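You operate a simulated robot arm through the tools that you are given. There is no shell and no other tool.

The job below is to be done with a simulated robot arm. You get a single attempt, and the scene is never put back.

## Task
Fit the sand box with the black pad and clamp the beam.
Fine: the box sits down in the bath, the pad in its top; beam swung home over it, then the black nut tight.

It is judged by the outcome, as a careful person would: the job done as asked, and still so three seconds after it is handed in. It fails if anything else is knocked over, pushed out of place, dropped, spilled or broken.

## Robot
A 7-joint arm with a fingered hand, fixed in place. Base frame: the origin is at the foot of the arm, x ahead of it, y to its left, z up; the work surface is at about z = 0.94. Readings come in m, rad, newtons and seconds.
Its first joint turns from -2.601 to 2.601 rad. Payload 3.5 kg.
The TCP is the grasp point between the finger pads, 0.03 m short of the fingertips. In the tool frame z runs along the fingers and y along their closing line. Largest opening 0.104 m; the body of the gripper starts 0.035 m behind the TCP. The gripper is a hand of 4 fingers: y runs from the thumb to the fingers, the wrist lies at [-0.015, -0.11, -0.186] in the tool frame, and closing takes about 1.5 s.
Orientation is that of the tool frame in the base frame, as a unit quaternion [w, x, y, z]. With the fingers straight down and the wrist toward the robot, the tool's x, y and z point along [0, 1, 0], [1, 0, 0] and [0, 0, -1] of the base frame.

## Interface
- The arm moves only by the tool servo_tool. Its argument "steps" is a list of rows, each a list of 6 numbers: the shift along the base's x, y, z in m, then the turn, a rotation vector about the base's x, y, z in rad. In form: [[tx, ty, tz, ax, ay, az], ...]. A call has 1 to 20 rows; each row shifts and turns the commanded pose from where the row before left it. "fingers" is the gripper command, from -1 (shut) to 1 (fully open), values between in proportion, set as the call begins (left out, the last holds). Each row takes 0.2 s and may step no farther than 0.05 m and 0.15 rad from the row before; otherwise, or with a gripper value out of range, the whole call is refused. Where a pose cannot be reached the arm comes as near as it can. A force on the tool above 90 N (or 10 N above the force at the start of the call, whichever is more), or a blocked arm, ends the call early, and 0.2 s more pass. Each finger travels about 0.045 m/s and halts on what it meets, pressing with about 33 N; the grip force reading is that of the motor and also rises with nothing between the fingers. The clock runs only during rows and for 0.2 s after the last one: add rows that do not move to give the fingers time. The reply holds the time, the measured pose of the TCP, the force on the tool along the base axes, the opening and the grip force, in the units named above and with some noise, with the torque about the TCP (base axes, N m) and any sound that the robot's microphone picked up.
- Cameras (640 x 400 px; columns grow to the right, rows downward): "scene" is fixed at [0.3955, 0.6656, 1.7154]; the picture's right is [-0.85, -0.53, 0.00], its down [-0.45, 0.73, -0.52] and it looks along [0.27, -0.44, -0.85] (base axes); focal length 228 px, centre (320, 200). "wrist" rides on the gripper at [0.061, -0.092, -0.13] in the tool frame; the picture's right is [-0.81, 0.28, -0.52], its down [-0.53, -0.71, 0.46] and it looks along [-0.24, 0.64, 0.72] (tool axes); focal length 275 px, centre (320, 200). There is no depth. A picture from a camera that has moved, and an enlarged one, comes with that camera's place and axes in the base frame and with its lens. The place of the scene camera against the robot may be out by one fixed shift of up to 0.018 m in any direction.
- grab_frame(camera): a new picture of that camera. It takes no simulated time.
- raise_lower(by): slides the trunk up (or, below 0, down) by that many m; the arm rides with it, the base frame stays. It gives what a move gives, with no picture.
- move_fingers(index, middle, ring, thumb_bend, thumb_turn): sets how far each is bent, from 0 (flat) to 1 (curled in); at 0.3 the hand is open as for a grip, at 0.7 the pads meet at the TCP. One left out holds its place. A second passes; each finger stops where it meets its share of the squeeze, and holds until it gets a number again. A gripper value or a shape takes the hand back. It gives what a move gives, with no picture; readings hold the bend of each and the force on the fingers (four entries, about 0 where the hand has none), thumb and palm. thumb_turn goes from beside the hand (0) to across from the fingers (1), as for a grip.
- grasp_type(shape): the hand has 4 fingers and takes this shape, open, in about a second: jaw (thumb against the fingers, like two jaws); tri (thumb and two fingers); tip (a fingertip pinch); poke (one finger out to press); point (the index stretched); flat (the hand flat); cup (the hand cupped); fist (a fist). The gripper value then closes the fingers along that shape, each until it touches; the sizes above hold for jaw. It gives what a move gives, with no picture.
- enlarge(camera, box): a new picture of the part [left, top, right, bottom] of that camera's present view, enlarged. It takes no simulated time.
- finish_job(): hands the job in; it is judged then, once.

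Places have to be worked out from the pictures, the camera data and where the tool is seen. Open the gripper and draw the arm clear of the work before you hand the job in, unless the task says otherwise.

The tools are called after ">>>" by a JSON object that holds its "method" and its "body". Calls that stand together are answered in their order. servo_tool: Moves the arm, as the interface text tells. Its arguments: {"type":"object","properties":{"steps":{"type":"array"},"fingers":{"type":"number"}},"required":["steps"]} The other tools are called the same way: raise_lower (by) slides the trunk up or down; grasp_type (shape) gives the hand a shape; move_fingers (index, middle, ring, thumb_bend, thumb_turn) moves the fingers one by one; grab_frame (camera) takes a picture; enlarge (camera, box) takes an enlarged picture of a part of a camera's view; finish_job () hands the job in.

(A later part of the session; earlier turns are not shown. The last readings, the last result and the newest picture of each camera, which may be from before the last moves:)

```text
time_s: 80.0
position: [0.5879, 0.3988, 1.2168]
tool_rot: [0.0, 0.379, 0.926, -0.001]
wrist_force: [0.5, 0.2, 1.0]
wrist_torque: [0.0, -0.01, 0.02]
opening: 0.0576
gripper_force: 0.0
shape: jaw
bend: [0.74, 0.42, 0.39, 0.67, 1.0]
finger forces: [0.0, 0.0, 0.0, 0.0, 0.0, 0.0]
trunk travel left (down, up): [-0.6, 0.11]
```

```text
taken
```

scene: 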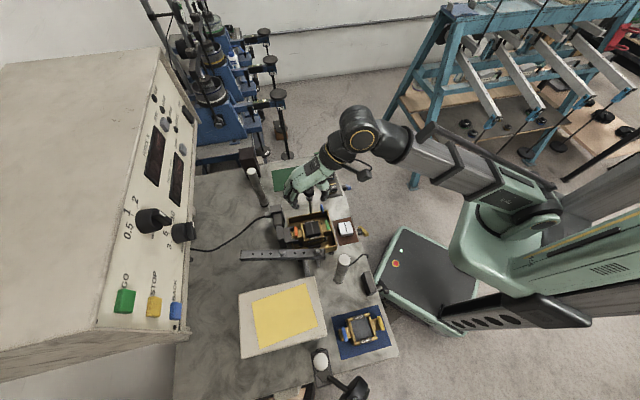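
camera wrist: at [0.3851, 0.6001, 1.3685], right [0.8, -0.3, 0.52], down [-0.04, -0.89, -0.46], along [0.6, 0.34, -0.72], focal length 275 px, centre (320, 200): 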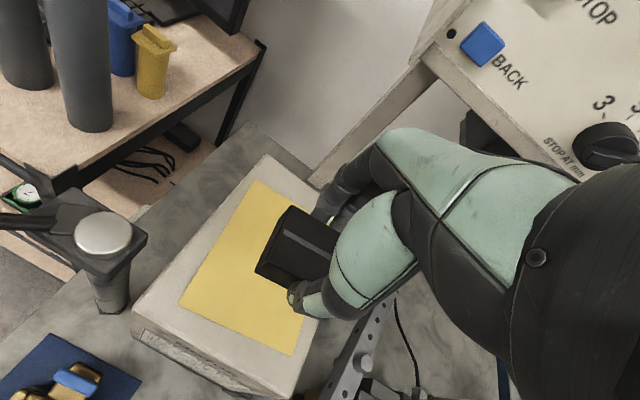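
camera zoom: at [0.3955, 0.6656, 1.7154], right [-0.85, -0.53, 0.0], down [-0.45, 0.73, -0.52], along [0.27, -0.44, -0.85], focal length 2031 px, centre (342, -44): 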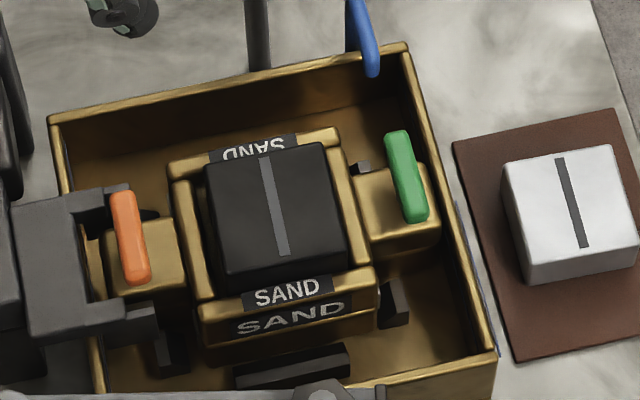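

The pad sits flat in the box's recess. Now the beam: I'll straddle it with the open hand (thumb on the leading side, fingers behind) at about 0.135 m from the pivot. First move above it, turning the closing line towards 100°.

>>> {"method": "servo_tool", "body": {"steps": [[0.006, 0.021, 0, 0, 0, 0.136], [0.006, 0.021, 0, 0, 0, 0.136], [0.006, 0.021, 0, 0, 0, 0.136], [0.006, 0.021, 0, 0, 0, 0.136], [0.006, 0.021, 0, 0, 0, 0.136], [0.006, 0.021, 0, 0, 0, 0.136], [0.0052, 0.0213, 0, 0, 0, 0.134], [0, 0, 0, 0, 0, 0]], "fingers": 1}}

>>> {"method": "grab_frame", "body": {"camera": "wrist"}}

>>> {"method": "grab_frame", "body": {"camera": "scene"}}

```text
time_s: 81.8
position: [0.6293, 0.5449, 1.2208]
tool_rot: [0.0, -0.088, 0.996, 0.0]
wrist_force: [0.8, -0.8, 0.0]
wrist_torque: [0.01, -0.01, 0.0]
opening: 0.1038
gripper_force: 0.0
shape: jaw
bend: [0.3, 0.3, 0.3, 0.3, 0.98]
finger forces: [0.1, 0.0, 0.1, 0.0, 0.0, 0.0]
trunk travel left (down, up): [-0.6, 0.11]
```

```text
taken
camera wrist: at [0.5861, 0.443, 1.3506], right [0.75, 0.41, 0.52], down [0.65, -0.61, -0.46], along [0.13, 0.68, -0.72], focal length 275 px, centre (320, 200)
```

wrist: 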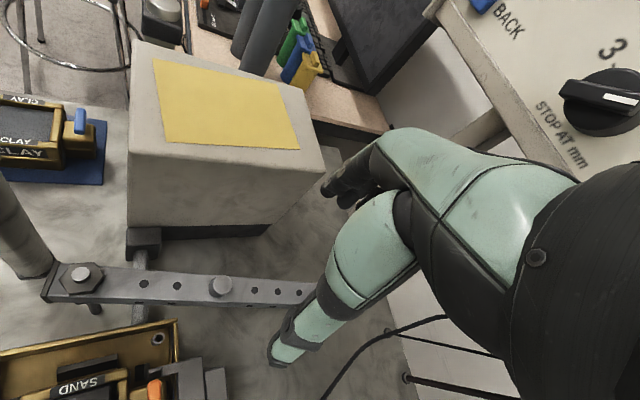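

```text
taken
```

scene: 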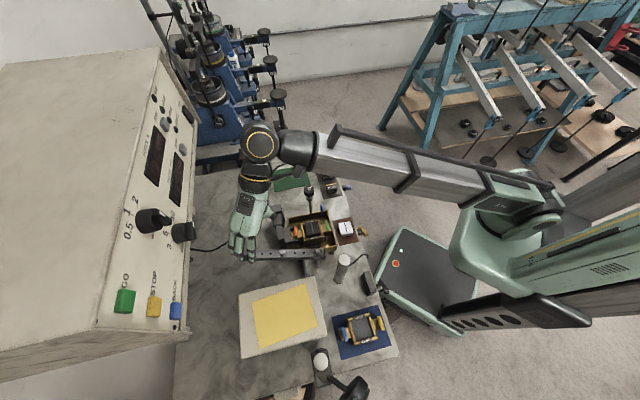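

The closing line is at 100° and the TCP is right over the beam at r ≈ 0.135 m. I'll lower so thumb and fingers straddle the beam with the fingertips still above the load-cell parts.

>>> {"method": "servo_tool", "body": {"steps": [[-0.001, 0.002, -0.03, 0, 0, 0], [0, 0, -0.03, 0, 0, 0], [0, 0, -0.03, 0, 0, 0], [0, 0, -0.022, 0, 0, 0], [0, 0, 0, 0, 0, 0]]}}

>>> {"method": "grab_frame", "body": {"camera": "wrist"}}

>>> {"method": "enlarge", "body": {"camera": "scene", "box": [210, 200, 330, 290]}}

```text
time_s: 83.0
position: [0.6257, 0.5462, 1.1067]
tool_rot: [-0.001, -0.087, 0.996, -0.001]
wrist_force: [-0.4, -0.3, -0.5]
wrist_torque: [0.03, -0.01, -0.01]
opening: 0.104
gripper_force: 0.0
shape: jaw
bend: [0.3, 0.3, 0.3, 0.3, 0.98]
finger forces: [0.0, 0.1, 0.0, 0.0, 0.0, 0.1]
trunk travel left (down, up): [-0.6, 0.11]
```

```text
taken
camera wrist: at [0.5835, 0.4443, 1.2378], right [0.75, 0.41, 0.52], down [0.65, -0.61, -0.46], along [0.13, 0.68, -0.72], focal length 275 px, centre (320, 200)
```

wrist: 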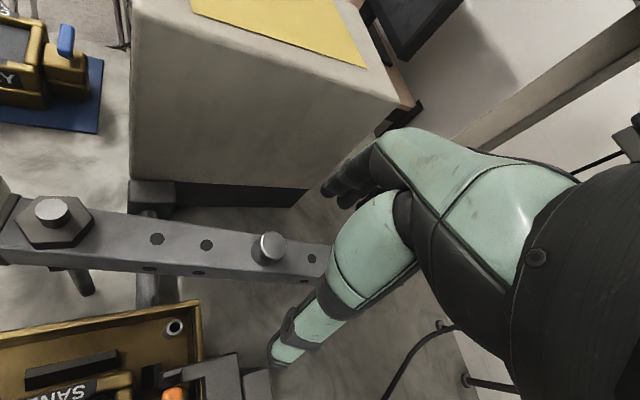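

```text
4.44 times, centred on (270, 245) of scene
camera zoom: at [0.3955, 0.6656, 1.7154], right [-0.85, -0.53, 0.0], down [-0.45, 0.73, -0.52], along [0.27, -0.44, -0.85], focal length 1016 px, centre (542, 0)
```

zoom: 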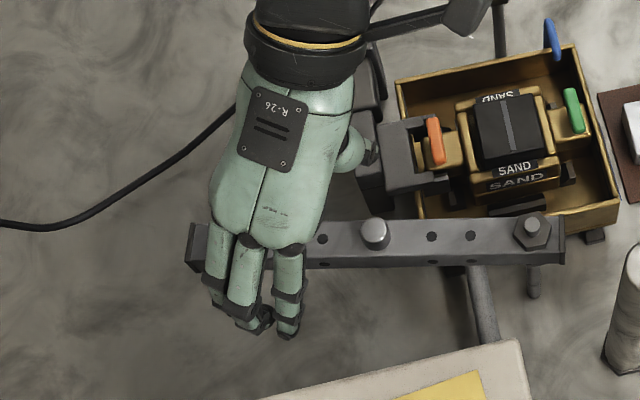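

The hand straddles the beam: fingers behind it, thumb ahead and above the load cell. I'll start the swing with a slow arc, pushing with the fingers, and check after the first part.

>>> {"method": "servo_tool", "body": {"steps": [[0.003, -0.014, 0, 0, 0, 0], [0.003, -0.014, 0, 0, 0, 0], [0.003, -0.014, 0, 0, 0, 0], [0.003, -0.014, 0, 0, 0, 0], [0, 0, 0, 0, 0, 0]]}}

>>> {"method": "grab_frame", "body": {"camera": "wrist"}}

>>> {"method": "enlarge", "body": {"camera": "scene", "box": [210, 190, 350, 290]}}

```text
time_s: 84.2
position: [0.6385, 0.4921, 1.1076]
tool_rot: [-0.001, -0.087, 0.996, 0.0]
wrist_force: [-0.1, -0.1, -0.1]
wrist_torque: [-0.02, 0.0, -0.01]
opening: 0.1039
gripper_force: 0.1
shape: jaw
bend: [0.3, 0.3, 0.3, 0.3, 0.98]
finger forces: [0.0, 0.0, 0.1, 0.1, 0.0, 0.1]
trunk travel left (down, up): [-0.6, 0.11]
```

```text
taken
camera wrist: at [0.5956, 0.3904, 1.2388], right [0.75, 0.41, 0.52], down [0.65, -0.61, -0.46], along [0.13, 0.68, -0.72], focal length 275 px, centre (320, 200)
```

wrist: 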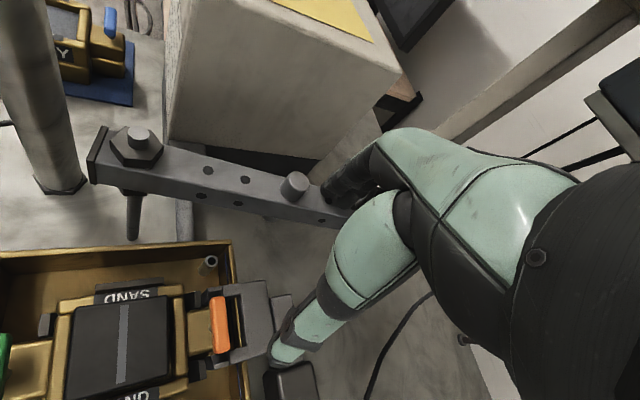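

```text
4.00 times, centred on (280, 240) of scene
camera zoom: at [0.3955, 0.6656, 1.7154], right [-0.85, -0.53, 0.0], down [-0.45, 0.73, -0.52], along [0.27, -0.44, -0.85], focal length 914 px, centre (480, 40)
```

zoom: 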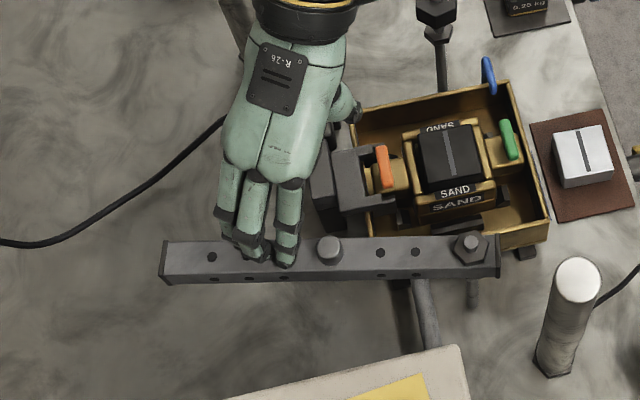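

The open fingertips passed just over the beam's top (no force), so I need to be about 2 cm lower. Before that I need the load-cell height under the thumb; let me zoom there.

>>> {"method": "enlarge", "body": {"camera": "wrist", "box": [200, 250, 340, 400]}}

>>> {"method": "enlarge", "body": {"camera": "scene", "box": [270, 200, 330, 250]}}

>>> {"method": "enlarge", "body": {"camera": "wrist", "box": [290, 140, 400, 240]}}

```text
2.67 times, centred on (270, 325) of wrist
camera zoom: at [0.5956, 0.3904, 1.2388], right [0.75, 0.41, 0.52], down [0.65, -0.61, -0.46], along [0.13, 0.68, -0.72], focal length 734 px, centre (453, -133)
```

zoom: 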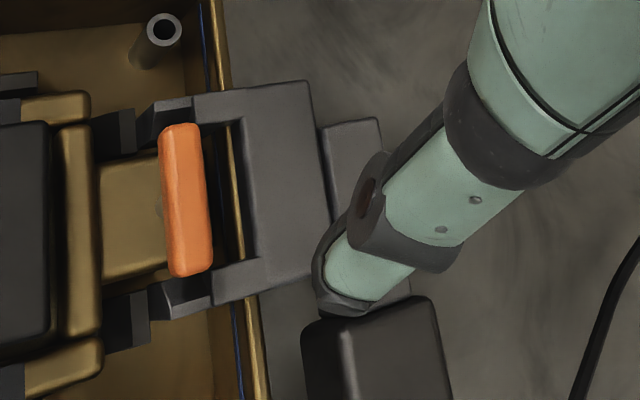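

```text
8.00 times, centred on (300, 225) of scene
camera zoom: at [0.3955, 0.6656, 1.7154], right [-0.85, -0.53, 0.0], down [-0.45, 0.73, -0.52], along [0.27, -0.44, -0.85], focal length 1828 px, centre (480, 0)
```

zoom: 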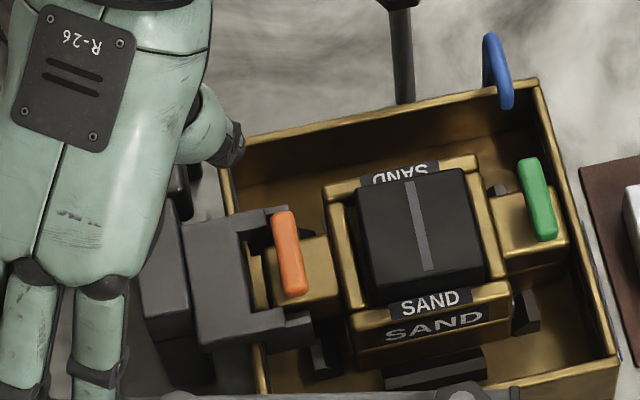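

```text
4.00 times, centred on (345, 190) of wrist
camera zoom: at [0.5956, 0.3904, 1.2388], right [0.75, 0.41, 0.52], down [0.65, -0.61, -0.46], along [0.13, 0.68, -0.72], focal length 1101 px, centre (220, 240)
```

zoom: 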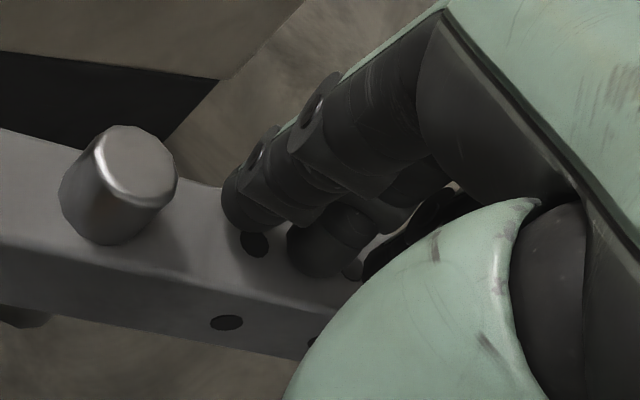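

The load-cell top is about 1.03–1.04, so fingertips at ≈1.06 are safe. I'll back the fingers off behind the beam, lower to TCP z ≈ 1.09, and push again.

>>> {"method": "servo_tool", "body": {"steps": [[-0.003, 0.017, 0, 0, 0, 0], [-0.003, 0.017, 0, 0, 0, 0], [-0.003, 0.017, 0, 0, 0, 0], [-0.004, 0.016, 0, 0, 0, 0], [0, 0, -0.009, 0, 0, 0], [0, 0, -0.009, 0, 0, 0], [0, 0, 0, 0, 0, 0]]}}

>>> {"method": "enlarge", "body": {"camera": "wrist", "box": [200, 130, 400, 390]}}

>>> {"method": "enlarge", "body": {"camera": "scene", "box": [210, 190, 350, 290]}}

```text
time_s: 85.8
position: [0.6268, 0.5592, 1.0888]
tool_rot: [0.0, -0.086, 0.996, 0.0]
wrist_force: [0.2, -0.6, 0.8]
wrist_torque: [0.01, 0.03, 0.01]
opening: 0.1038
gripper_force: 0.1
shape: jaw
bend: [0.3, 0.3, 0.3, 0.3, 0.98]
finger forces: [0.1, 0.0, 0.0, 0.0, 0.1, 0.1]
trunk travel left (down, up): [-0.6, 0.11]
```

```text
1.54 times, centred on (300, 260) of wrist
camera zoom: at [0.5824, 0.4581, 1.2195], right [0.75, 0.41, 0.52], down [0.65, -0.61, -0.46], along [0.13, 0.68, -0.72], focal length 424 px, centre (351, 108)
```

zoom: 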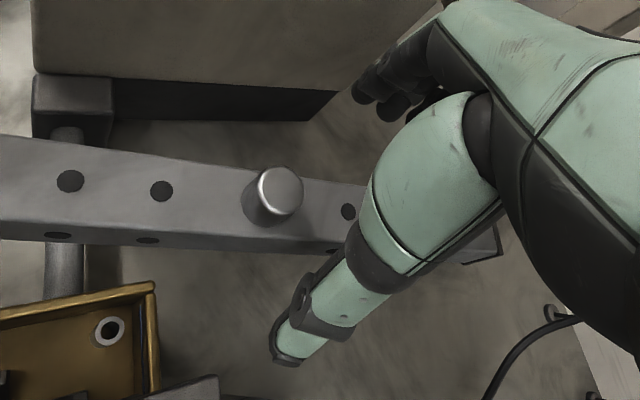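

```text
4.00 times, centred on (280, 240) of scene
camera zoom: at [0.3955, 0.6656, 1.7154], right [-0.85, -0.53, 0.0], down [-0.45, 0.73, -0.52], along [0.27, -0.44, -0.85], focal length 914 px, centre (480, 40)
```

zoom: 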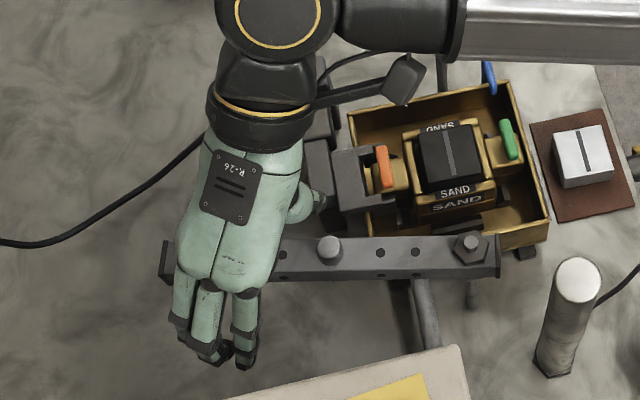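

Fingers are now behind the beam at side height. Pushing slowly again along the arc.

>>> {"method": "servo_tool", "body": {"steps": [[0.003, -0.013, 0, 0, 0, 0], [0.003, -0.013, 0, 0, 0, 0], [0.003, -0.013, 0, 0, 0, 0], [0.003, -0.013, 0, 0, 0, 0], [0.002, -0.013, 0, 0, 0, 0], [0, 0, 0, 0, 0, 0]]}}

>>> {"method": "enlarge", "body": {"camera": "wrist", "box": [200, 130, 400, 390]}}

>>> {"method": "enlarge", "body": {"camera": "scene", "box": [210, 190, 350, 290]}}

```text
time_s: 87.2
position: [0.6394, 0.4915, 1.0866]
tool_rot: [-0.001, -0.088, 0.996, 0.0]
wrist_force: [0.9, -0.6, 0.0]
wrist_torque: [-0.01, 0.02, 0.0]
opening: 0.1037
gripper_force: 0.0
shape: jaw
bend: [0.3, 0.3, 0.3, 0.3, 0.98]
finger forces: [0.0, 0.0, 0.1, 0.0, 0.0, 0.1]
trunk travel left (down, up): [-0.6, 0.11]
```

```text
1.54 times, centred on (300, 260) of wrist
camera zoom: at [0.5963, 0.3904, 1.2183], right [0.75, 0.41, 0.52], down [0.65, -0.61, -0.46], along [0.13, 0.68, -0.72], focal length 424 px, centre (351, 108)
```

zoom: 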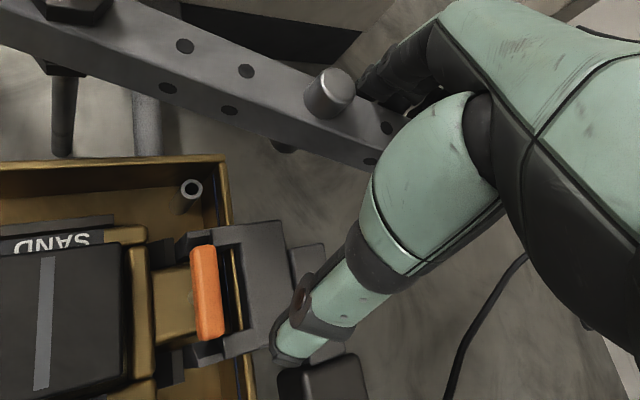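

```text
4.00 times, centred on (280, 240) of scene
camera zoom: at [0.3955, 0.6656, 1.7154], right [-0.85, -0.53, 0.0], down [-0.45, 0.73, -0.52], along [0.27, -0.44, -0.85], focal length 914 px, centre (480, 40)
```

zoom: 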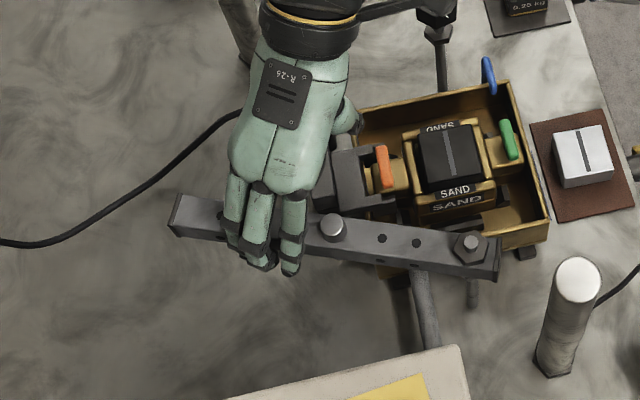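

The beam swings freely; it's now at about 21°. Continuing the arc, turning the hand with the beam.

>>> {"method": "servo_tool", "body": {"steps": [[0.0018, -0.0118, 0, 0, 0, 0], [0.0018, -0.0118, 0, 0, 0, 0], [0.0019, -0.0119, 0, 0, 0, 0], [-0.0029, -0.0111, 0, 0, 0, -0.0873], [-0.0029, -0.0111, 0, 0, 0, -0.0873], [-0.003, -0.011, 0, 0, 0, -0.0873], [0, 0, 0, 0, 0, 0]]}}

>>> {"method": "grab_frame", "body": {"camera": "wrist"}}

>>> {"method": "enlarge", "body": {"camera": "scene", "box": [210, 190, 350, 290]}}

```text
time_s: 88.8
position: [0.6359, 0.4237, 1.0881]
tool_rot: [0.0, 0.045, 0.999, 0.0]
wrist_force: [-0.4, 0.7, 0.7]
wrist_torque: [0.03, 0.01, -0.02]
opening: 0.1038
gripper_force: 0.0
shape: jaw
bend: [0.3, 0.3, 0.3, 0.3, 0.98]
finger forces: [0.1, 0.0, 0.0, 0.0, 0.0, 0.0]
trunk travel left (down, up): [-0.6, 0.11]
```

```text
taken
camera wrist: at [0.5681, 0.3372, 1.2192], right [0.83, 0.2, 0.52], down [0.47, -0.76, -0.46], along [0.3, 0.62, -0.72], focal length 275 px, centre (320, 200)
```

wrist: 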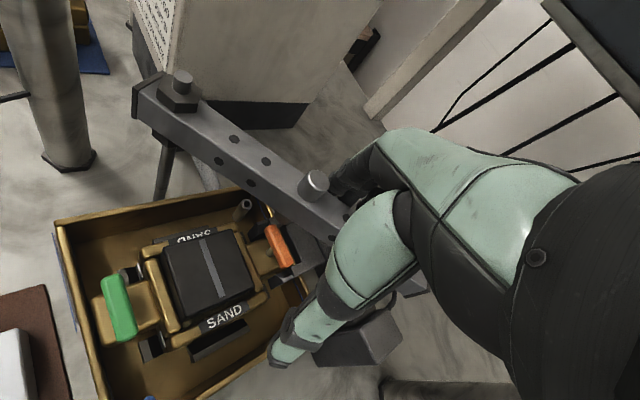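

```text
4.00 times, centred on (280, 240) of scene
camera zoom: at [0.3955, 0.6656, 1.7154], right [-0.85, -0.53, 0.0], down [-0.45, 0.73, -0.52], along [0.27, -0.44, -0.85], focal length 914 px, centre (480, 40)
```

zoom: 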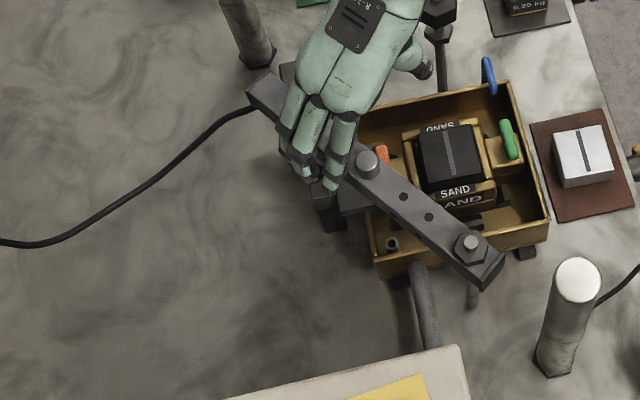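

Beam is following nicely with negligible force. Next portion of the arc towards about -35°.

>>> {"method": "servo_tool", "body": {"steps": [[-0.0056, -0.0099, 0, 0, 0, -0.0873], [-0.0056, -0.0099, 0, 0, 0, -0.0873], [-0.0057, -0.0098, 0, 0, 0, -0.0873], [-0.0081, -0.0081, 0, 0, 0, -0.0873], [-0.0081, -0.0081, 0, 0, 0, -0.0873], [0, 0, 0, 0, 0, 0]]}}

>>> {"method": "grab_frame", "body": {"camera": "wrist"}}

>>> {"method": "enlarge", "body": {"camera": "scene", "box": [250, 170, 370, 270]}}

```text
time_s: 90.2
position: [0.6018, 0.3794, 1.0892]
tool_rot: [-0.001, 0.26, 0.966, -0.001]
wrist_force: [0.7, 0.5, 0.4]
wrist_torque: [0.0, -0.03, 0.01]
opening: 0.1038
gripper_force: 0.1
shape: jaw
bend: [0.3, 0.3, 0.3, 0.3, 0.98]
finger forces: [0.0, 0.1, 0.0, 0.1, 0.0, 0.0]
trunk travel left (down, up): [-0.6, 0.11]
```

```text
taken
camera wrist: at [0.5047, 0.3293, 1.2201], right [0.84, -0.17, 0.52], down [0.1, -0.88, -0.46], along [0.53, 0.44, -0.72], focal length 275 px, centre (320, 200)
```

wrist: 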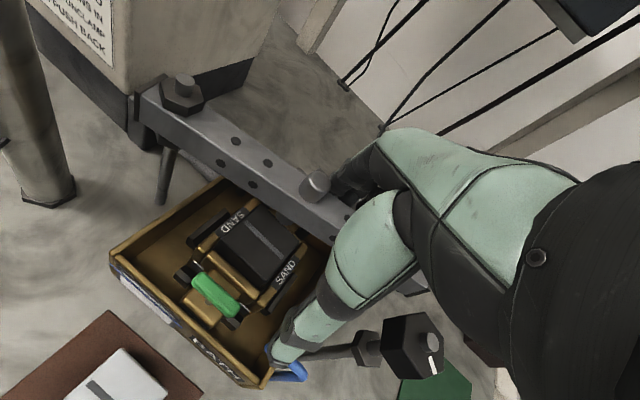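

```text
4.00 times, centred on (310, 220) of scene
camera zoom: at [0.3955, 0.6656, 1.7154], right [-0.85, -0.53, 0.0], down [-0.45, 0.73, -0.52], along [0.27, -0.44, -0.85], focal length 914 px, centre (360, 120)
```

zoom: 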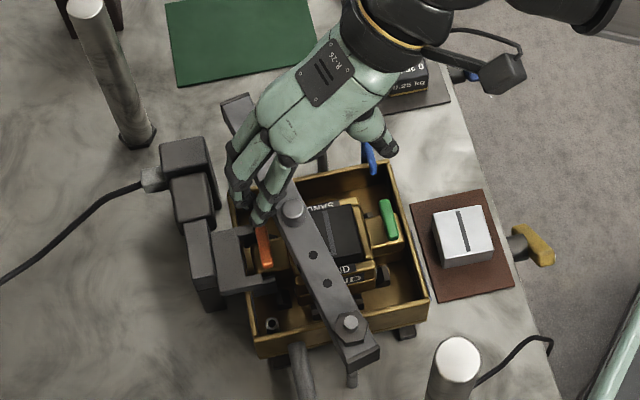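

Almost there; the beam is closing on the home line. I'll proceed more slowly now, watching for contact with the stud.

>>> {"method": "servo_tool", "body": {"steps": [[-0.0067, -0.0054, 0, 0, 0, -0.065], [-0.0067, -0.0054, 0, 0, 0, -0.065], [-0.0067, -0.0054, 0, 0, 0, -0.065], [0, 0, 0, 0, 0, 0]]}}

>>> {"method": "enlarge", "body": {"camera": "wrist", "box": [100, 40, 460, 400]}}

>>> {"method": "enlarge", "body": {"camera": "scene", "box": [270, 180, 360, 260]}}

```text
time_s: 91.2
position: [0.5833, 0.3639, 1.0874]
tool_rot: [0.0, 0.352, 0.936, 0.0]
wrist_force: [-0.2, -0.3, 0.8]
wrist_torque: [0.02, -0.01, -0.02]
opening: 0.1037
gripper_force: 0.0
shape: jaw
bend: [0.3, 0.3, 0.3, 0.3, 0.98]
finger forces: [0.1, 0.0, 0.0, 0.0, 0.0, 0.0]
trunk travel left (down, up): [-0.6, 0.11]
```

```text
1.11 times, centred on (280, 220) of wrist
camera zoom: at [0.4779, 0.3338, 1.2192], right [0.79, -0.33, 0.52], down [-0.07, -0.89, -0.46], along [0.61, 0.32, -0.72], focal length 306 px, centre (364, 178)
```

zoom: 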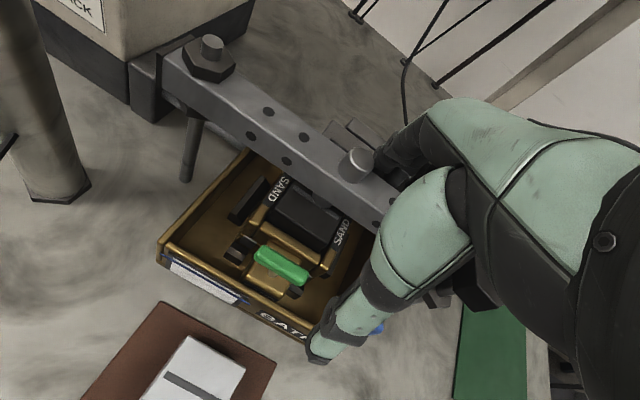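

```text
5.00 times, centred on (315, 220) of scene
camera zoom: at [0.3955, 0.6656, 1.7154], right [-0.85, -0.53, 0.0], down [-0.45, 0.73, -0.52], along [0.27, -0.44, -0.85], focal length 1142 px, centre (345, 100)
```

zoom: 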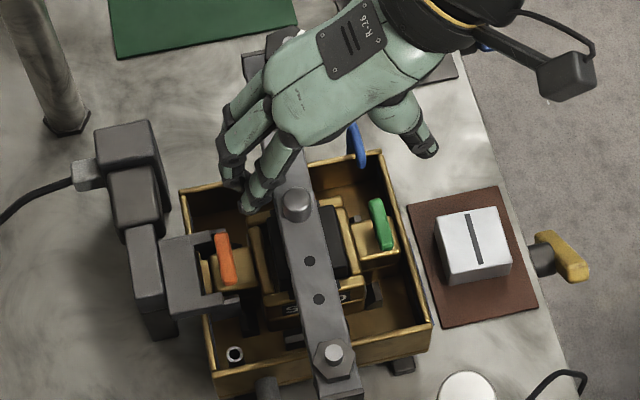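

About 3° remain. I'll push on in smaller steps until the stud stops the beam.

>>> {"method": "servo_tool", "body": {"steps": [[-0.004, -0.0035, 0, 0, 0, -0.04], [-0.003, -0.003, 0, 0, 0, -0.025], [0, 0, 0, 0, 0, 0]]}}

>>> {"method": "servo_tool", "body": {"steps": [[-0.0015, -0.0015, 0, 0, 0, 0], [-0.0015, -0.0015, 0, 0, 0, 0], [0, 0, 0, 0, 0, 0]]}}

>>> {"method": "enlarge", "body": {"camera": "scene", "box": [270, 180, 360, 260]}}

>>> {"method": "enlarge", "body": {"camera": "wrist", "box": [100, 40, 460, 400]}}

```text
time_s: 92.0
position: [0.5758, 0.3562, 1.0872]
tool_rot: [0.001, 0.382, 0.924, 0.0]
wrist_force: [2.4, 3.8, 1.1]
wrist_torque: [0.14, -0.09, 0.01]
opening: 0.104
gripper_force: 0.0
shape: jaw
bend: [0.28, 0.3, 0.3, 0.3, 0.98]
finger forces: [3.9, 0.5, 0.1, 0.0, 0.0, 0.0]
trunk travel left (down, up): [-0.6, 0.11]
```

```text
time_s: 92.8
position: [0.5743, 0.3535, 1.0876]
tool_rot: [0.0, 0.382, 0.924, 0.0]
wrist_force: [6.2, 9.5, 0.4]
wrist_torque: [0.12, -0.11, 0.1]
opening: 0.1039
gripper_force: 0.1
shape: jaw
bend: [0.26, 0.29, 0.28, 0.3, 0.98]
finger forces: [6.7, 2.1, 2.1, 0.0, 0.0, 0.0]
trunk travel left (down, up): [-0.6, 0.11]
```

```text
5.00 times, centred on (315, 220) of scene
camera zoom: at [0.3955, 0.6656, 1.7154], right [-0.85, -0.53, 0.0], down [-0.45, 0.73, -0.52], along [0.27, -0.44, -0.85], focal length 1142 px, centre (345, 100)
```

zoom: 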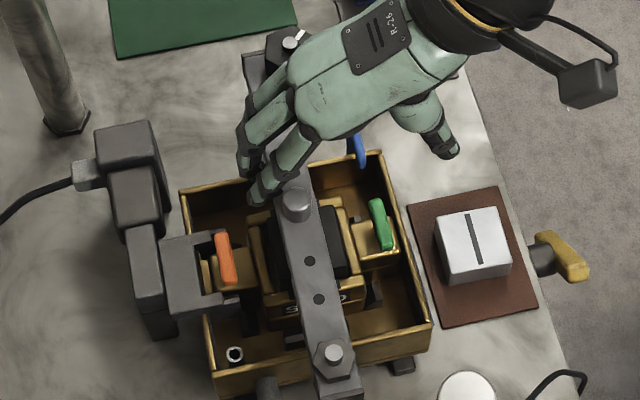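

```text
1.11 times, centred on (280, 220) of wrist
camera zoom: at [0.4672, 0.331, 1.2183], right [0.77, -0.38, 0.52], down [-0.13, -0.88, -0.46], along [0.63, 0.28, -0.72], focal length 306 px, centre (364, 178)
```

zoom: 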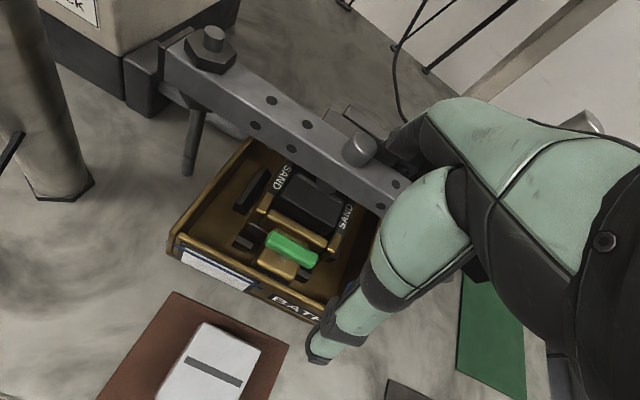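

The beam has stopped against the stud (about 11 N reaction) and computes to about -45°, over the pad's centre. I'll back off, rise clear, and check the beam end under the nut.

>>> {"method": "servo_tool", "body": {"steps": [[-0.0, -0.0, 0.0, 0, 0, 0], [0.004, 0.004, 0, 0, 0, 0], [-0.006, -0.006, 0, 0, 0, 0], [0, 0, 0, 0, 0, 0], [-0.004, -0.004, 0, 0, 0, 0]]}}

>>> {"method": "enlarge", "body": {"camera": "scene", "box": [270, 170, 360, 260]}}

```text
time_s: 94.0
position: [0.5699, 0.3487, 1.0866]
tool_rot: [-0.001, 0.383, 0.924, -0.001]
wrist_force: [19.4, 18.4, -2.9]
wrist_torque: [0.14, -0.06, 0.09]
opening: 0.1039
gripper_force: 0.0
shape: jaw
bend: [0.24, 0.27, 0.25, 0.3, 0.98]
finger forces: [11.4, 5.7, 7.0, 0.0, 0.1, 0.0]
trunk travel left (down, up): [-0.6, 0.11]
```

```text
4.44 times, centred on (315, 215) of scene
camera zoom: at [0.3955, 0.6656, 1.7154], right [-0.85, -0.53, 0.0], down [-0.45, 0.73, -0.52], along [0.27, -0.44, -0.85], focal length 1016 px, centre (342, 133)
```

zoom: 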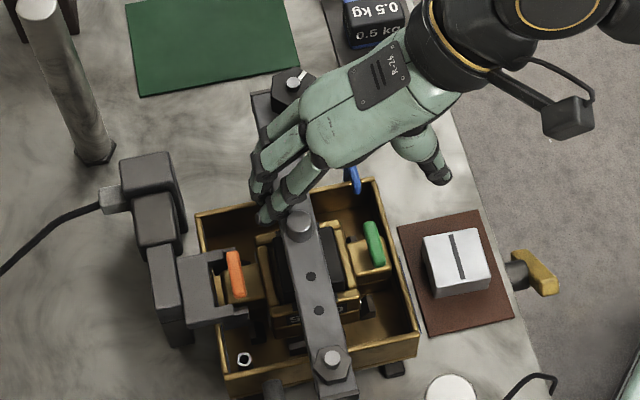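

Held firmly at the stop with 27 N, so it is home, and the nut overhangs its end. Now I'll back the fingers off by 12 mm and rise straight up.

>>> {"method": "servo_tool", "body": {"steps": [[0.006, 0.006, 0, 0, 0, 0], [0.006, 0.006, 0, 0, 0, 0], [0.004, 0.004, 0, 0, 0, 0], [0, 0, 0.02, 0, 0, 0], [0, 0, 0.03, 0, 0, 0], [0, 0, 0.04, 0, 0, 0], [0, 0, 0.03, 0, 0, 0]]}}

>>> {"method": "grab_frame", "body": {"camera": "wrist"}}

>>> {"method": "enlarge", "body": {"camera": "scene", "box": [270, 170, 360, 260]}}

```text
time_s: 95.6
position: [0.5815, 0.362, 1.2095]
tool_rot: [-0.001, 0.381, 0.924, 0.0]
wrist_force: [-0.5, 0.0, 0.5]
wrist_torque: [0.0, 0.02, -0.02]
opening: 0.104
gripper_force: 0.1
shape: jaw
bend: [0.3, 0.3, 0.3, 0.3, 0.98]
finger forces: [0.0, 0.0, 0.0, 0.0, 0.0, 0.1]
trunk travel left (down, up): [-0.6, 0.11]
```

```text
taken
camera wrist: at [0.4749, 0.34, 1.3408], right [0.77, -0.38, 0.52], down [-0.13, -0.88, -0.45], along [0.63, 0.28, -0.72], focal length 275 px, centre (320, 200)
```

wrist: 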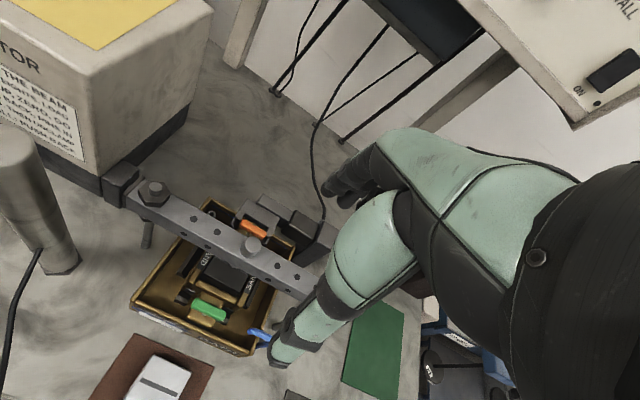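

```text
4.44 times, centred on (315, 215) of scene
camera zoom: at [0.3955, 0.6656, 1.7154], right [-0.85, -0.53, 0.0], down [-0.45, 0.73, -0.52], along [0.27, -0.44, -0.85], focal length 1016 px, centre (342, 133)
```

zoom: 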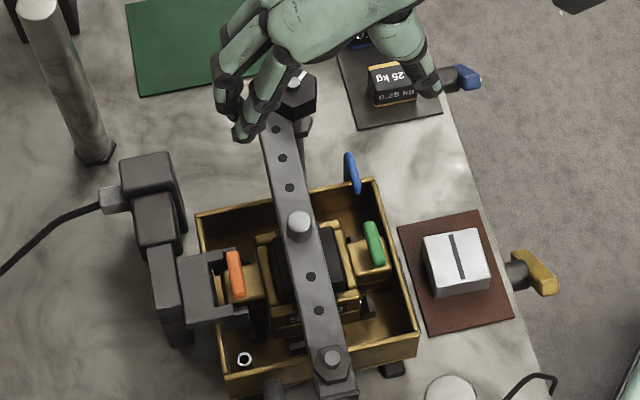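

The beam stays home on its own. Now I'll move to get a close view of the nut, stud and beam end.

>>> {"method": "servo_tool", "body": {"steps": [[0.03, -0.027, 0, 0, 0, 0], [0.03, -0.027, 0, 0, 0, 0], [0.03, -0.027, 0, 0, 0, 0], [0, 0, 0, 0, 0, 0]]}}

>>> {"method": "grab_frame", "body": {"camera": "wrist"}}

>>> {"method": "enlarge", "body": {"camera": "scene", "box": [280, 160, 350, 220]}}

```text
time_s: 96.6
position: [0.6729, 0.2825, 1.2117]
tool_rot: [-0.001, 0.382, 0.924, 0.001]
wrist_force: [-0.5, -0.2, -0.1]
wrist_torque: [-0.02, -0.01, 0.01]
opening: 0.104
gripper_force: 0.0
shape: jaw
bend: [0.3, 0.3, 0.3, 0.3, 0.98]
finger forces: [0.0, 0.1, 0.0, 0.0, 0.1, 0.0]
trunk travel left (down, up): [-0.6, 0.11]
```

```text
taken
camera wrist: at [0.5662, 0.2597, 1.3428], right [0.77, -0.38, 0.52], down [-0.13, -0.88, -0.46], along [0.63, 0.29, -0.72], focal length 275 px, centre (320, 200)
```

wrist: 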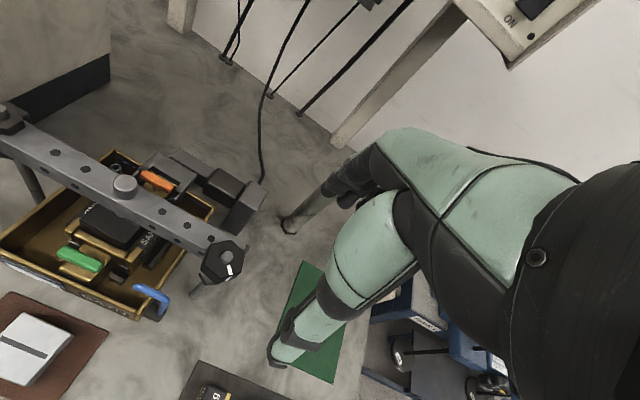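

```text
6.67 times, centred on (315, 190) of scene
camera zoom: at [0.3955, 0.6656, 1.7154], right [-0.85, -0.53, 0.0], down [-0.45, 0.73, -0.52], along [0.27, -0.44, -0.85], focal length 1523 px, centre (353, 267)
```

zoom: 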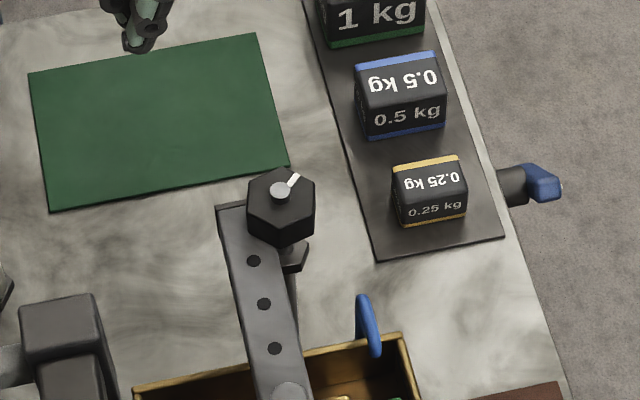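

>>> {"method": "enlarge", "body": {"camera": "wrist", "box": [170, 210, 270, 310]}}

>>> {"method": "enlarge", "body": {"camera": "scene", "box": [298, 175, 328, 205]}}

```text
4.00 times, centred on (220, 260) of wrist
camera zoom: at [0.5662, 0.2597, 1.3428], right [0.77, -0.38, 0.52], down [-0.13, -0.88, -0.46], along [0.63, 0.29, -0.72], focal length 1101 px, centre (720, -40)
```

zoom: 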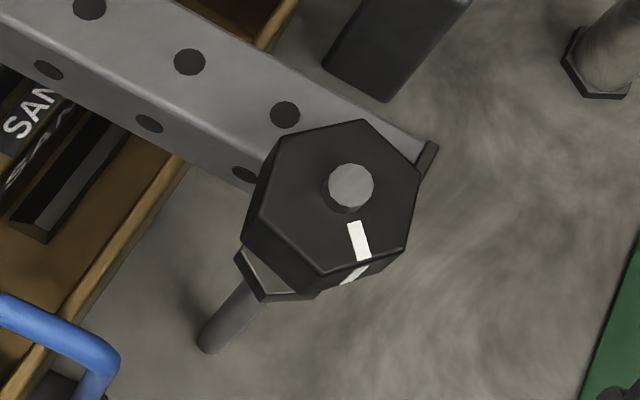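

```text
13.33 times, centred on (313, 190) of scene
camera zoom: at [0.3955, 0.6656, 1.7154], right [-0.85, -0.53, 0.0], down [-0.45, 0.73, -0.52], along [0.27, -0.44, -0.85], focal length 3047 px, centre (413, 333)
```

zoom: 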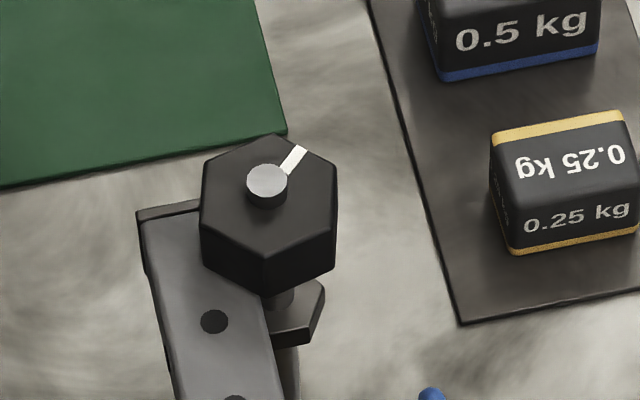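

The nut overhangs the beam as expected; its flats face about 81°, 21° and -39°, and the stud axis is (0.6495, 0.3166). I'll move over the nut with the closing line at 81° so a clockwise stroke to -39° can follow.

>>> {"method": "servo_tool", "body": {"steps": [[-0.004, 0.0067, 0, 0, 0, 0.126], [-0.004, 0.0067, 0, 0, 0, 0.126], [-0.004, 0.0067, 0, 0, 0, 0.126], [-0.004, 0.0067, 0, 0, 0, 0.126], [-0.0035, 0.0067, -0.01, 0, 0, 0.126], [0, 0, -0.03, 0, 0, 0], [0, 0, 0, 0, 0, 0]]}}

>>> {"method": "grab_frame", "body": {"camera": "wrist"}}

>>> {"method": "enlarge", "body": {"camera": "scene", "box": [270, 150, 360, 230]}}

```text
time_s: 98.2
position: [0.6528, 0.316, 1.1682]
tool_rot: [0.0, 0.076, 0.997, 0.0]
wrist_force: [-0.4, -0.2, -0.2]
wrist_torque: [0.02, -0.02, -0.03]
opening: 0.1039
gripper_force: 0.0
shape: jaw
bend: [0.3, 0.3, 0.3, 0.3, 0.98]
finger forces: [0.1, 0.0, 0.1, 0.0, 0.0, 0.1]
trunk travel left (down, up): [-0.6, 0.11]
```

```text
taken
camera wrist: at [0.579, 0.234, 1.2984], right [0.84, 0.15, 0.52], down [0.42, -0.79, -0.46], along [0.34, 0.6, -0.72], focal length 275 px, centre (320, 200)
```

wrist: 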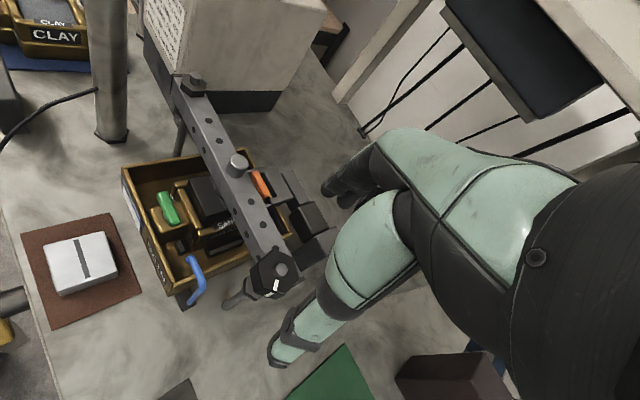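

```text
5.00 times, centred on (315, 190) of scene
camera zoom: at [0.3955, 0.6656, 1.7154], right [-0.85, -0.53, 0.0], down [-0.45, 0.73, -0.52], along [0.27, -0.44, -0.85], focal length 1142 px, centre (345, 250)
```

zoom: 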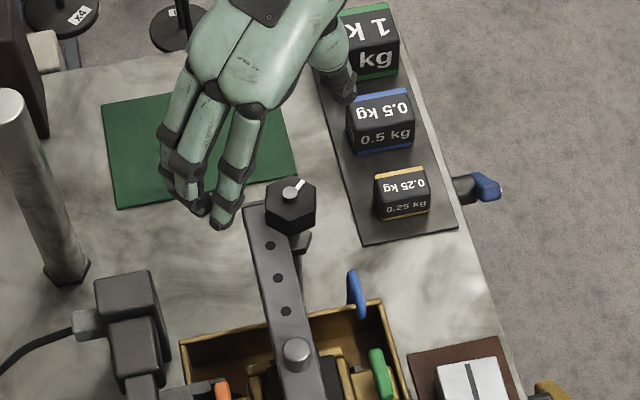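

I'll zoom on the nut to refine its orientation and position before descending.

>>> {"method": "enlarge", "body": {"camera": "wrist", "box": [240, 235, 310, 310]}}

>>> {"method": "enlarge", "body": {"camera": "scene", "box": [300, 178, 325, 203]}}

```text
5.33 times, centred on (275, 272) of wrist
camera zoom: at [0.579, 0.234, 1.2984], right [0.84, 0.15, 0.52], down [0.42, -0.79, -0.46], along [0.34, 0.6, -0.72], focal length 1468 px, centre (560, -187)
```

zoom: 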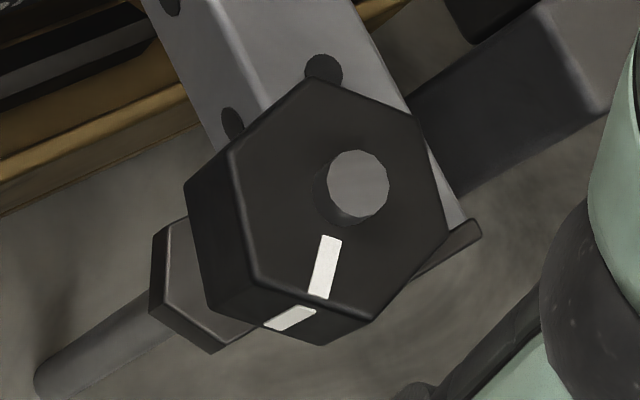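

```text
16.00 times, centred on (312, 190) of scene
camera zoom: at [0.3955, 0.6656, 1.7154], right [-0.85, -0.53, 0.0], down [-0.45, 0.73, -0.52], along [0.27, -0.44, -0.85], focal length 3656 px, centre (440, 352)
```

zoom: 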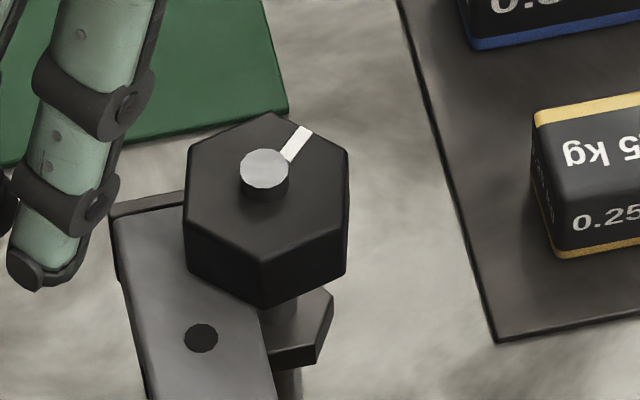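

The nut is ≈36 mm across corners, centre (0.648, 0.316), top z ≈ 1.100, bottom just above the beam, flats facing ≈91°. I'll turn to 91° and come down to just above gripping height.

>>> {"method": "servo_tool", "body": {"steps": [[0, 0, 0, 0, 0, 0.085], [0, 0.0005, -0.02, 0, 0, 0.085], [0, 0, -0.02, 0, 0, 0], [0, 0, -0.008, 0, 0, 0], [0, 0, 0, 0, 0, 0]]}}

>>> {"method": "enlarge", "body": {"camera": "wrist", "box": [200, 150, 380, 390]}}

>>> {"method": "enlarge", "body": {"camera": "scene", "box": [280, 160, 350, 220]}}

```text
time_s: 99.4
position: [0.6545, 0.3157, 1.1209]
tool_rot: [-0.001, -0.008, 1.0, 0.0]
wrist_force: [0.1, 0.7, 1.6]
wrist_torque: [-0.01, 0.02, 0.0]
opening: 0.104
gripper_force: 0.1
shape: jaw
bend: [0.3, 0.3, 0.3, 0.3, 0.98]
finger forces: [0.0, 0.0, 0.1, 0.0, 0.1, 0.0]
trunk travel left (down, up): [-0.6, 0.11]
```

```text
1.67 times, centred on (290, 270) of wrist
camera zoom: at [0.5958, 0.2229, 1.2512], right [0.81, 0.29, 0.52], down [0.54, -0.7, -0.46], along [0.23, 0.65, -0.72], focal length 459 px, centre (370, 83)
```

zoom: 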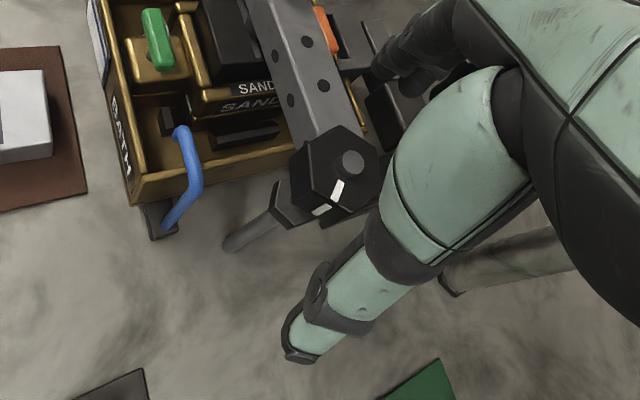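

```text
6.67 times, centred on (315, 190) of scene
camera zoom: at [0.3955, 0.6656, 1.7154], right [-0.85, -0.53, 0.0], down [-0.45, 0.73, -0.52], along [0.27, -0.44, -0.85], focal length 1523 px, centre (353, 267)
```

zoom: 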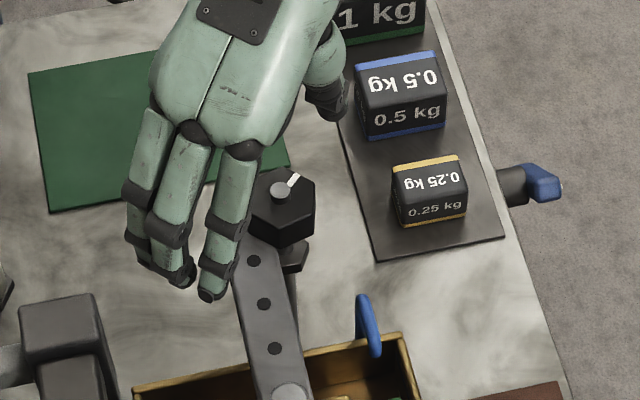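

The hand straddles the nut. A small 2.5 mm shift centres it between thumb and index; then I'll lower to z ≈ 1.112 and close.

>>> {"method": "servo_tool", "body": {"steps": [[-0.0025, 0.0003, -0.005, 0, 0, 0], [0, 0, -0.004, 0, 0, 0], [0, 0, 0, 0, 0, 0]]}}

>>> {"method": "servo_tool", "body": {"steps": [[0, 0, 0, 0, 0, 0], [0, 0, 0, 0, 0, 0], [0, 0, 0, 0, 0, 0], [0, 0, 0, 0, 0, 0], [0, 0, 0, 0, 0, 0], [0, 0, 0, 0, 0, 0], [0, 0, 0, 0, 0, 0], [0, 0, 0, 0, 0, 0]], "fingers": -1}}

>>> {"method": "enlarge", "body": {"camera": "wrist", "box": [240, 180, 380, 340]}}

>>> {"method": "enlarge", "body": {"camera": "scene", "box": [280, 160, 350, 220]}}

```text
time_s: 100.2
position: [0.6523, 0.3162, 1.1105]
tool_rot: [-0.001, -0.009, 1.0, -0.001]
wrist_force: [0.0, 0.1, -0.2]
wrist_torque: [-0.06, 0.0, 0.0]
opening: 0.104
gripper_force: 0.0
shape: jaw
bend: [0.3, 0.3, 0.3, 0.3, 0.98]
finger forces: [0.0, 0.0, 0.0, 0.0, 0.0, 0.0]
trunk travel left (down, up): [-0.6, 0.11]
```

```text
time_s: 102.0
position: [0.6527, 0.3147, 1.1117]
tool_rot: [0.0, -0.008, 1.0, -0.001]
wrist_force: [3.2, -4.4, -1.8]
wrist_torque: [-0.08, -0.02, -0.11]
opening: 0.0261
gripper_force: 33.1
shape: jaw
bend: [0.74, 0.58, 0.61, 0.74, 1.0]
finger forces: [17.3, 7.5, 0.0, 0.0, 30.3, 0.1]
trunk travel left (down, up): [-0.6, 0.11]
```

```text
2.50 times, centred on (310, 260) of wrist
camera zoom: at [0.5928, 0.222, 1.242], right [0.81, 0.29, 0.52], down [0.54, -0.7, -0.46], along [0.23, 0.65, -0.72], focal length 688 px, centre (345, 50)
```

zoom: 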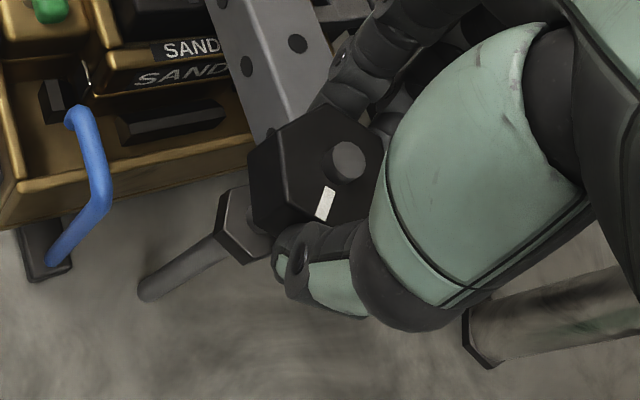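

```text
6.67 times, centred on (315, 190) of scene
camera zoom: at [0.3955, 0.6656, 1.7154], right [-0.85, -0.53, 0.0], down [-0.45, 0.73, -0.52], along [0.27, -0.44, -0.85], focal length 1523 px, centre (353, 267)
```

zoom: 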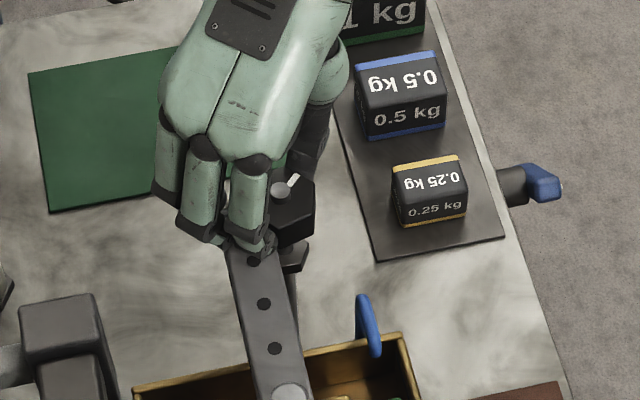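

The nut is gripped across its flats (thumb 30 N, index 17 N). I'll turn it clockwise about its axis in moderate steps and watch the torque and white mark.

>>> {"method": "servo_tool", "body": {"steps": [[-0.0004, -0.0004, 0, 0, 0, -0.13], [-0.0004, -0.0004, 0, 0, 0, -0.13], [-0.0004, -0.0004, 0, 0, 0, -0.13], [-0.0004, -0.0004, 0, 0, 0, -0.13], [0, 0, 0, 0, 0, 0]]}}

>>> {"method": "enlarge", "body": {"camera": "wrist", "box": [240, 180, 380, 340]}}

>>> {"method": "enlarge", "body": {"camera": "scene", "box": [280, 160, 350, 220]}}

```text
time_s: 103.2
position: [0.6489, 0.3142, 1.111]
tool_rot: [0.0, 0.251, 0.968, 0.0]
wrist_force: [-5.2, -6.7, -9.3]
wrist_torque: [-0.03, 0.11, 0.02]
opening: 0.025
gripper_force: 33.1
shape: jaw
bend: [0.74, 0.59, 0.61, 0.74, 1.0]
finger forces: [16.7, 6.7, 0.1, 0.0, 31.1, 0.0]
trunk travel left (down, up): [-0.6, 0.11]
```

```text
2.50 times, centred on (310, 260) of wrist
camera zoom: at [0.5532, 0.2634, 1.2425], right [0.84, -0.15, 0.52], down [0.12, -0.88, -0.46], along [0.52, 0.45, -0.73], focal length 688 px, centre (345, 50)
```

zoom: 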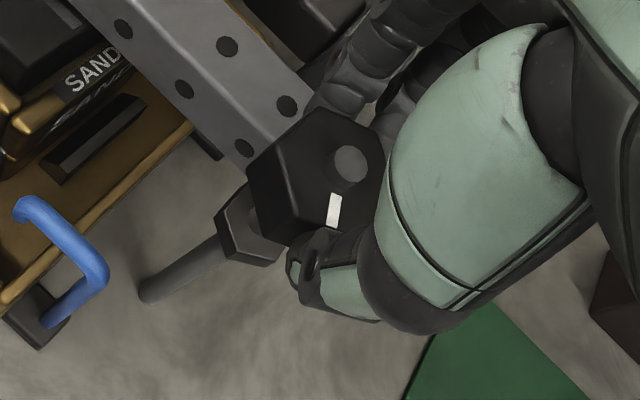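

```text
6.67 times, centred on (315, 190) of scene
camera zoom: at [0.3955, 0.6656, 1.7154], right [-0.85, -0.53, 0.0], down [-0.45, 0.73, -0.52], along [0.27, -0.44, -0.85], focal length 1523 px, centre (353, 267)
```

zoom: 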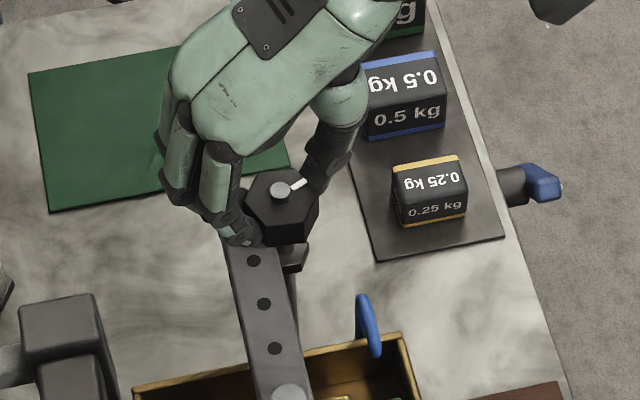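

The nut turns freely with the hand and the white mark follows. There's a slight downward pull as it threads down, so I'll follow it with a tiny descent while turning on.

>>> {"method": "servo_tool", "body": {"steps": [[-0.0004, -0.0003, -0.0003, 0, 0, -0.13], [-0.0004, -0.0003, -0.0002, 0, 0, -0.13], [-0.0004, -0.0002, -0.0002, 0, 0, -0.13], [-0.0004, -0.0001, -0.0002, 0, 0, -0.13], [0, 0, 0, 0, 0, 0]]}}

>>> {"method": "enlarge", "body": {"camera": "wrist", "box": [240, 180, 380, 340]}}

```text
time_s: 104.4
position: [0.6475, 0.3152, 1.1112]
tool_rot: [0.001, 0.49, 0.872, 0.0]
wrist_force: [-5.5, -2.3, -6.1]
wrist_torque: [0.0, 0.03, 0.03]
opening: 0.025
gripper_force: 33.0
shape: jaw
bend: [0.74, 0.59, 0.61, 0.74, 1.0]
finger forces: [17.6, 8.2, 0.0, 0.1, 29.8, 0.0]
trunk travel left (down, up): [-0.6, 0.11]
```

```text
2.50 times, centred on (310, 260) of wrist
camera zoom: at [0.5396, 0.3181, 1.2422], right [0.66, -0.55, 0.52], down [-0.33, -0.83, -0.46], along [0.68, 0.13, -0.72], focal length 688 px, centre (345, 50)
```

zoom: 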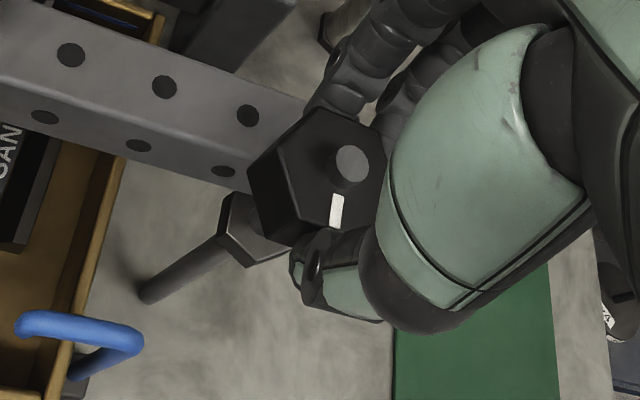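

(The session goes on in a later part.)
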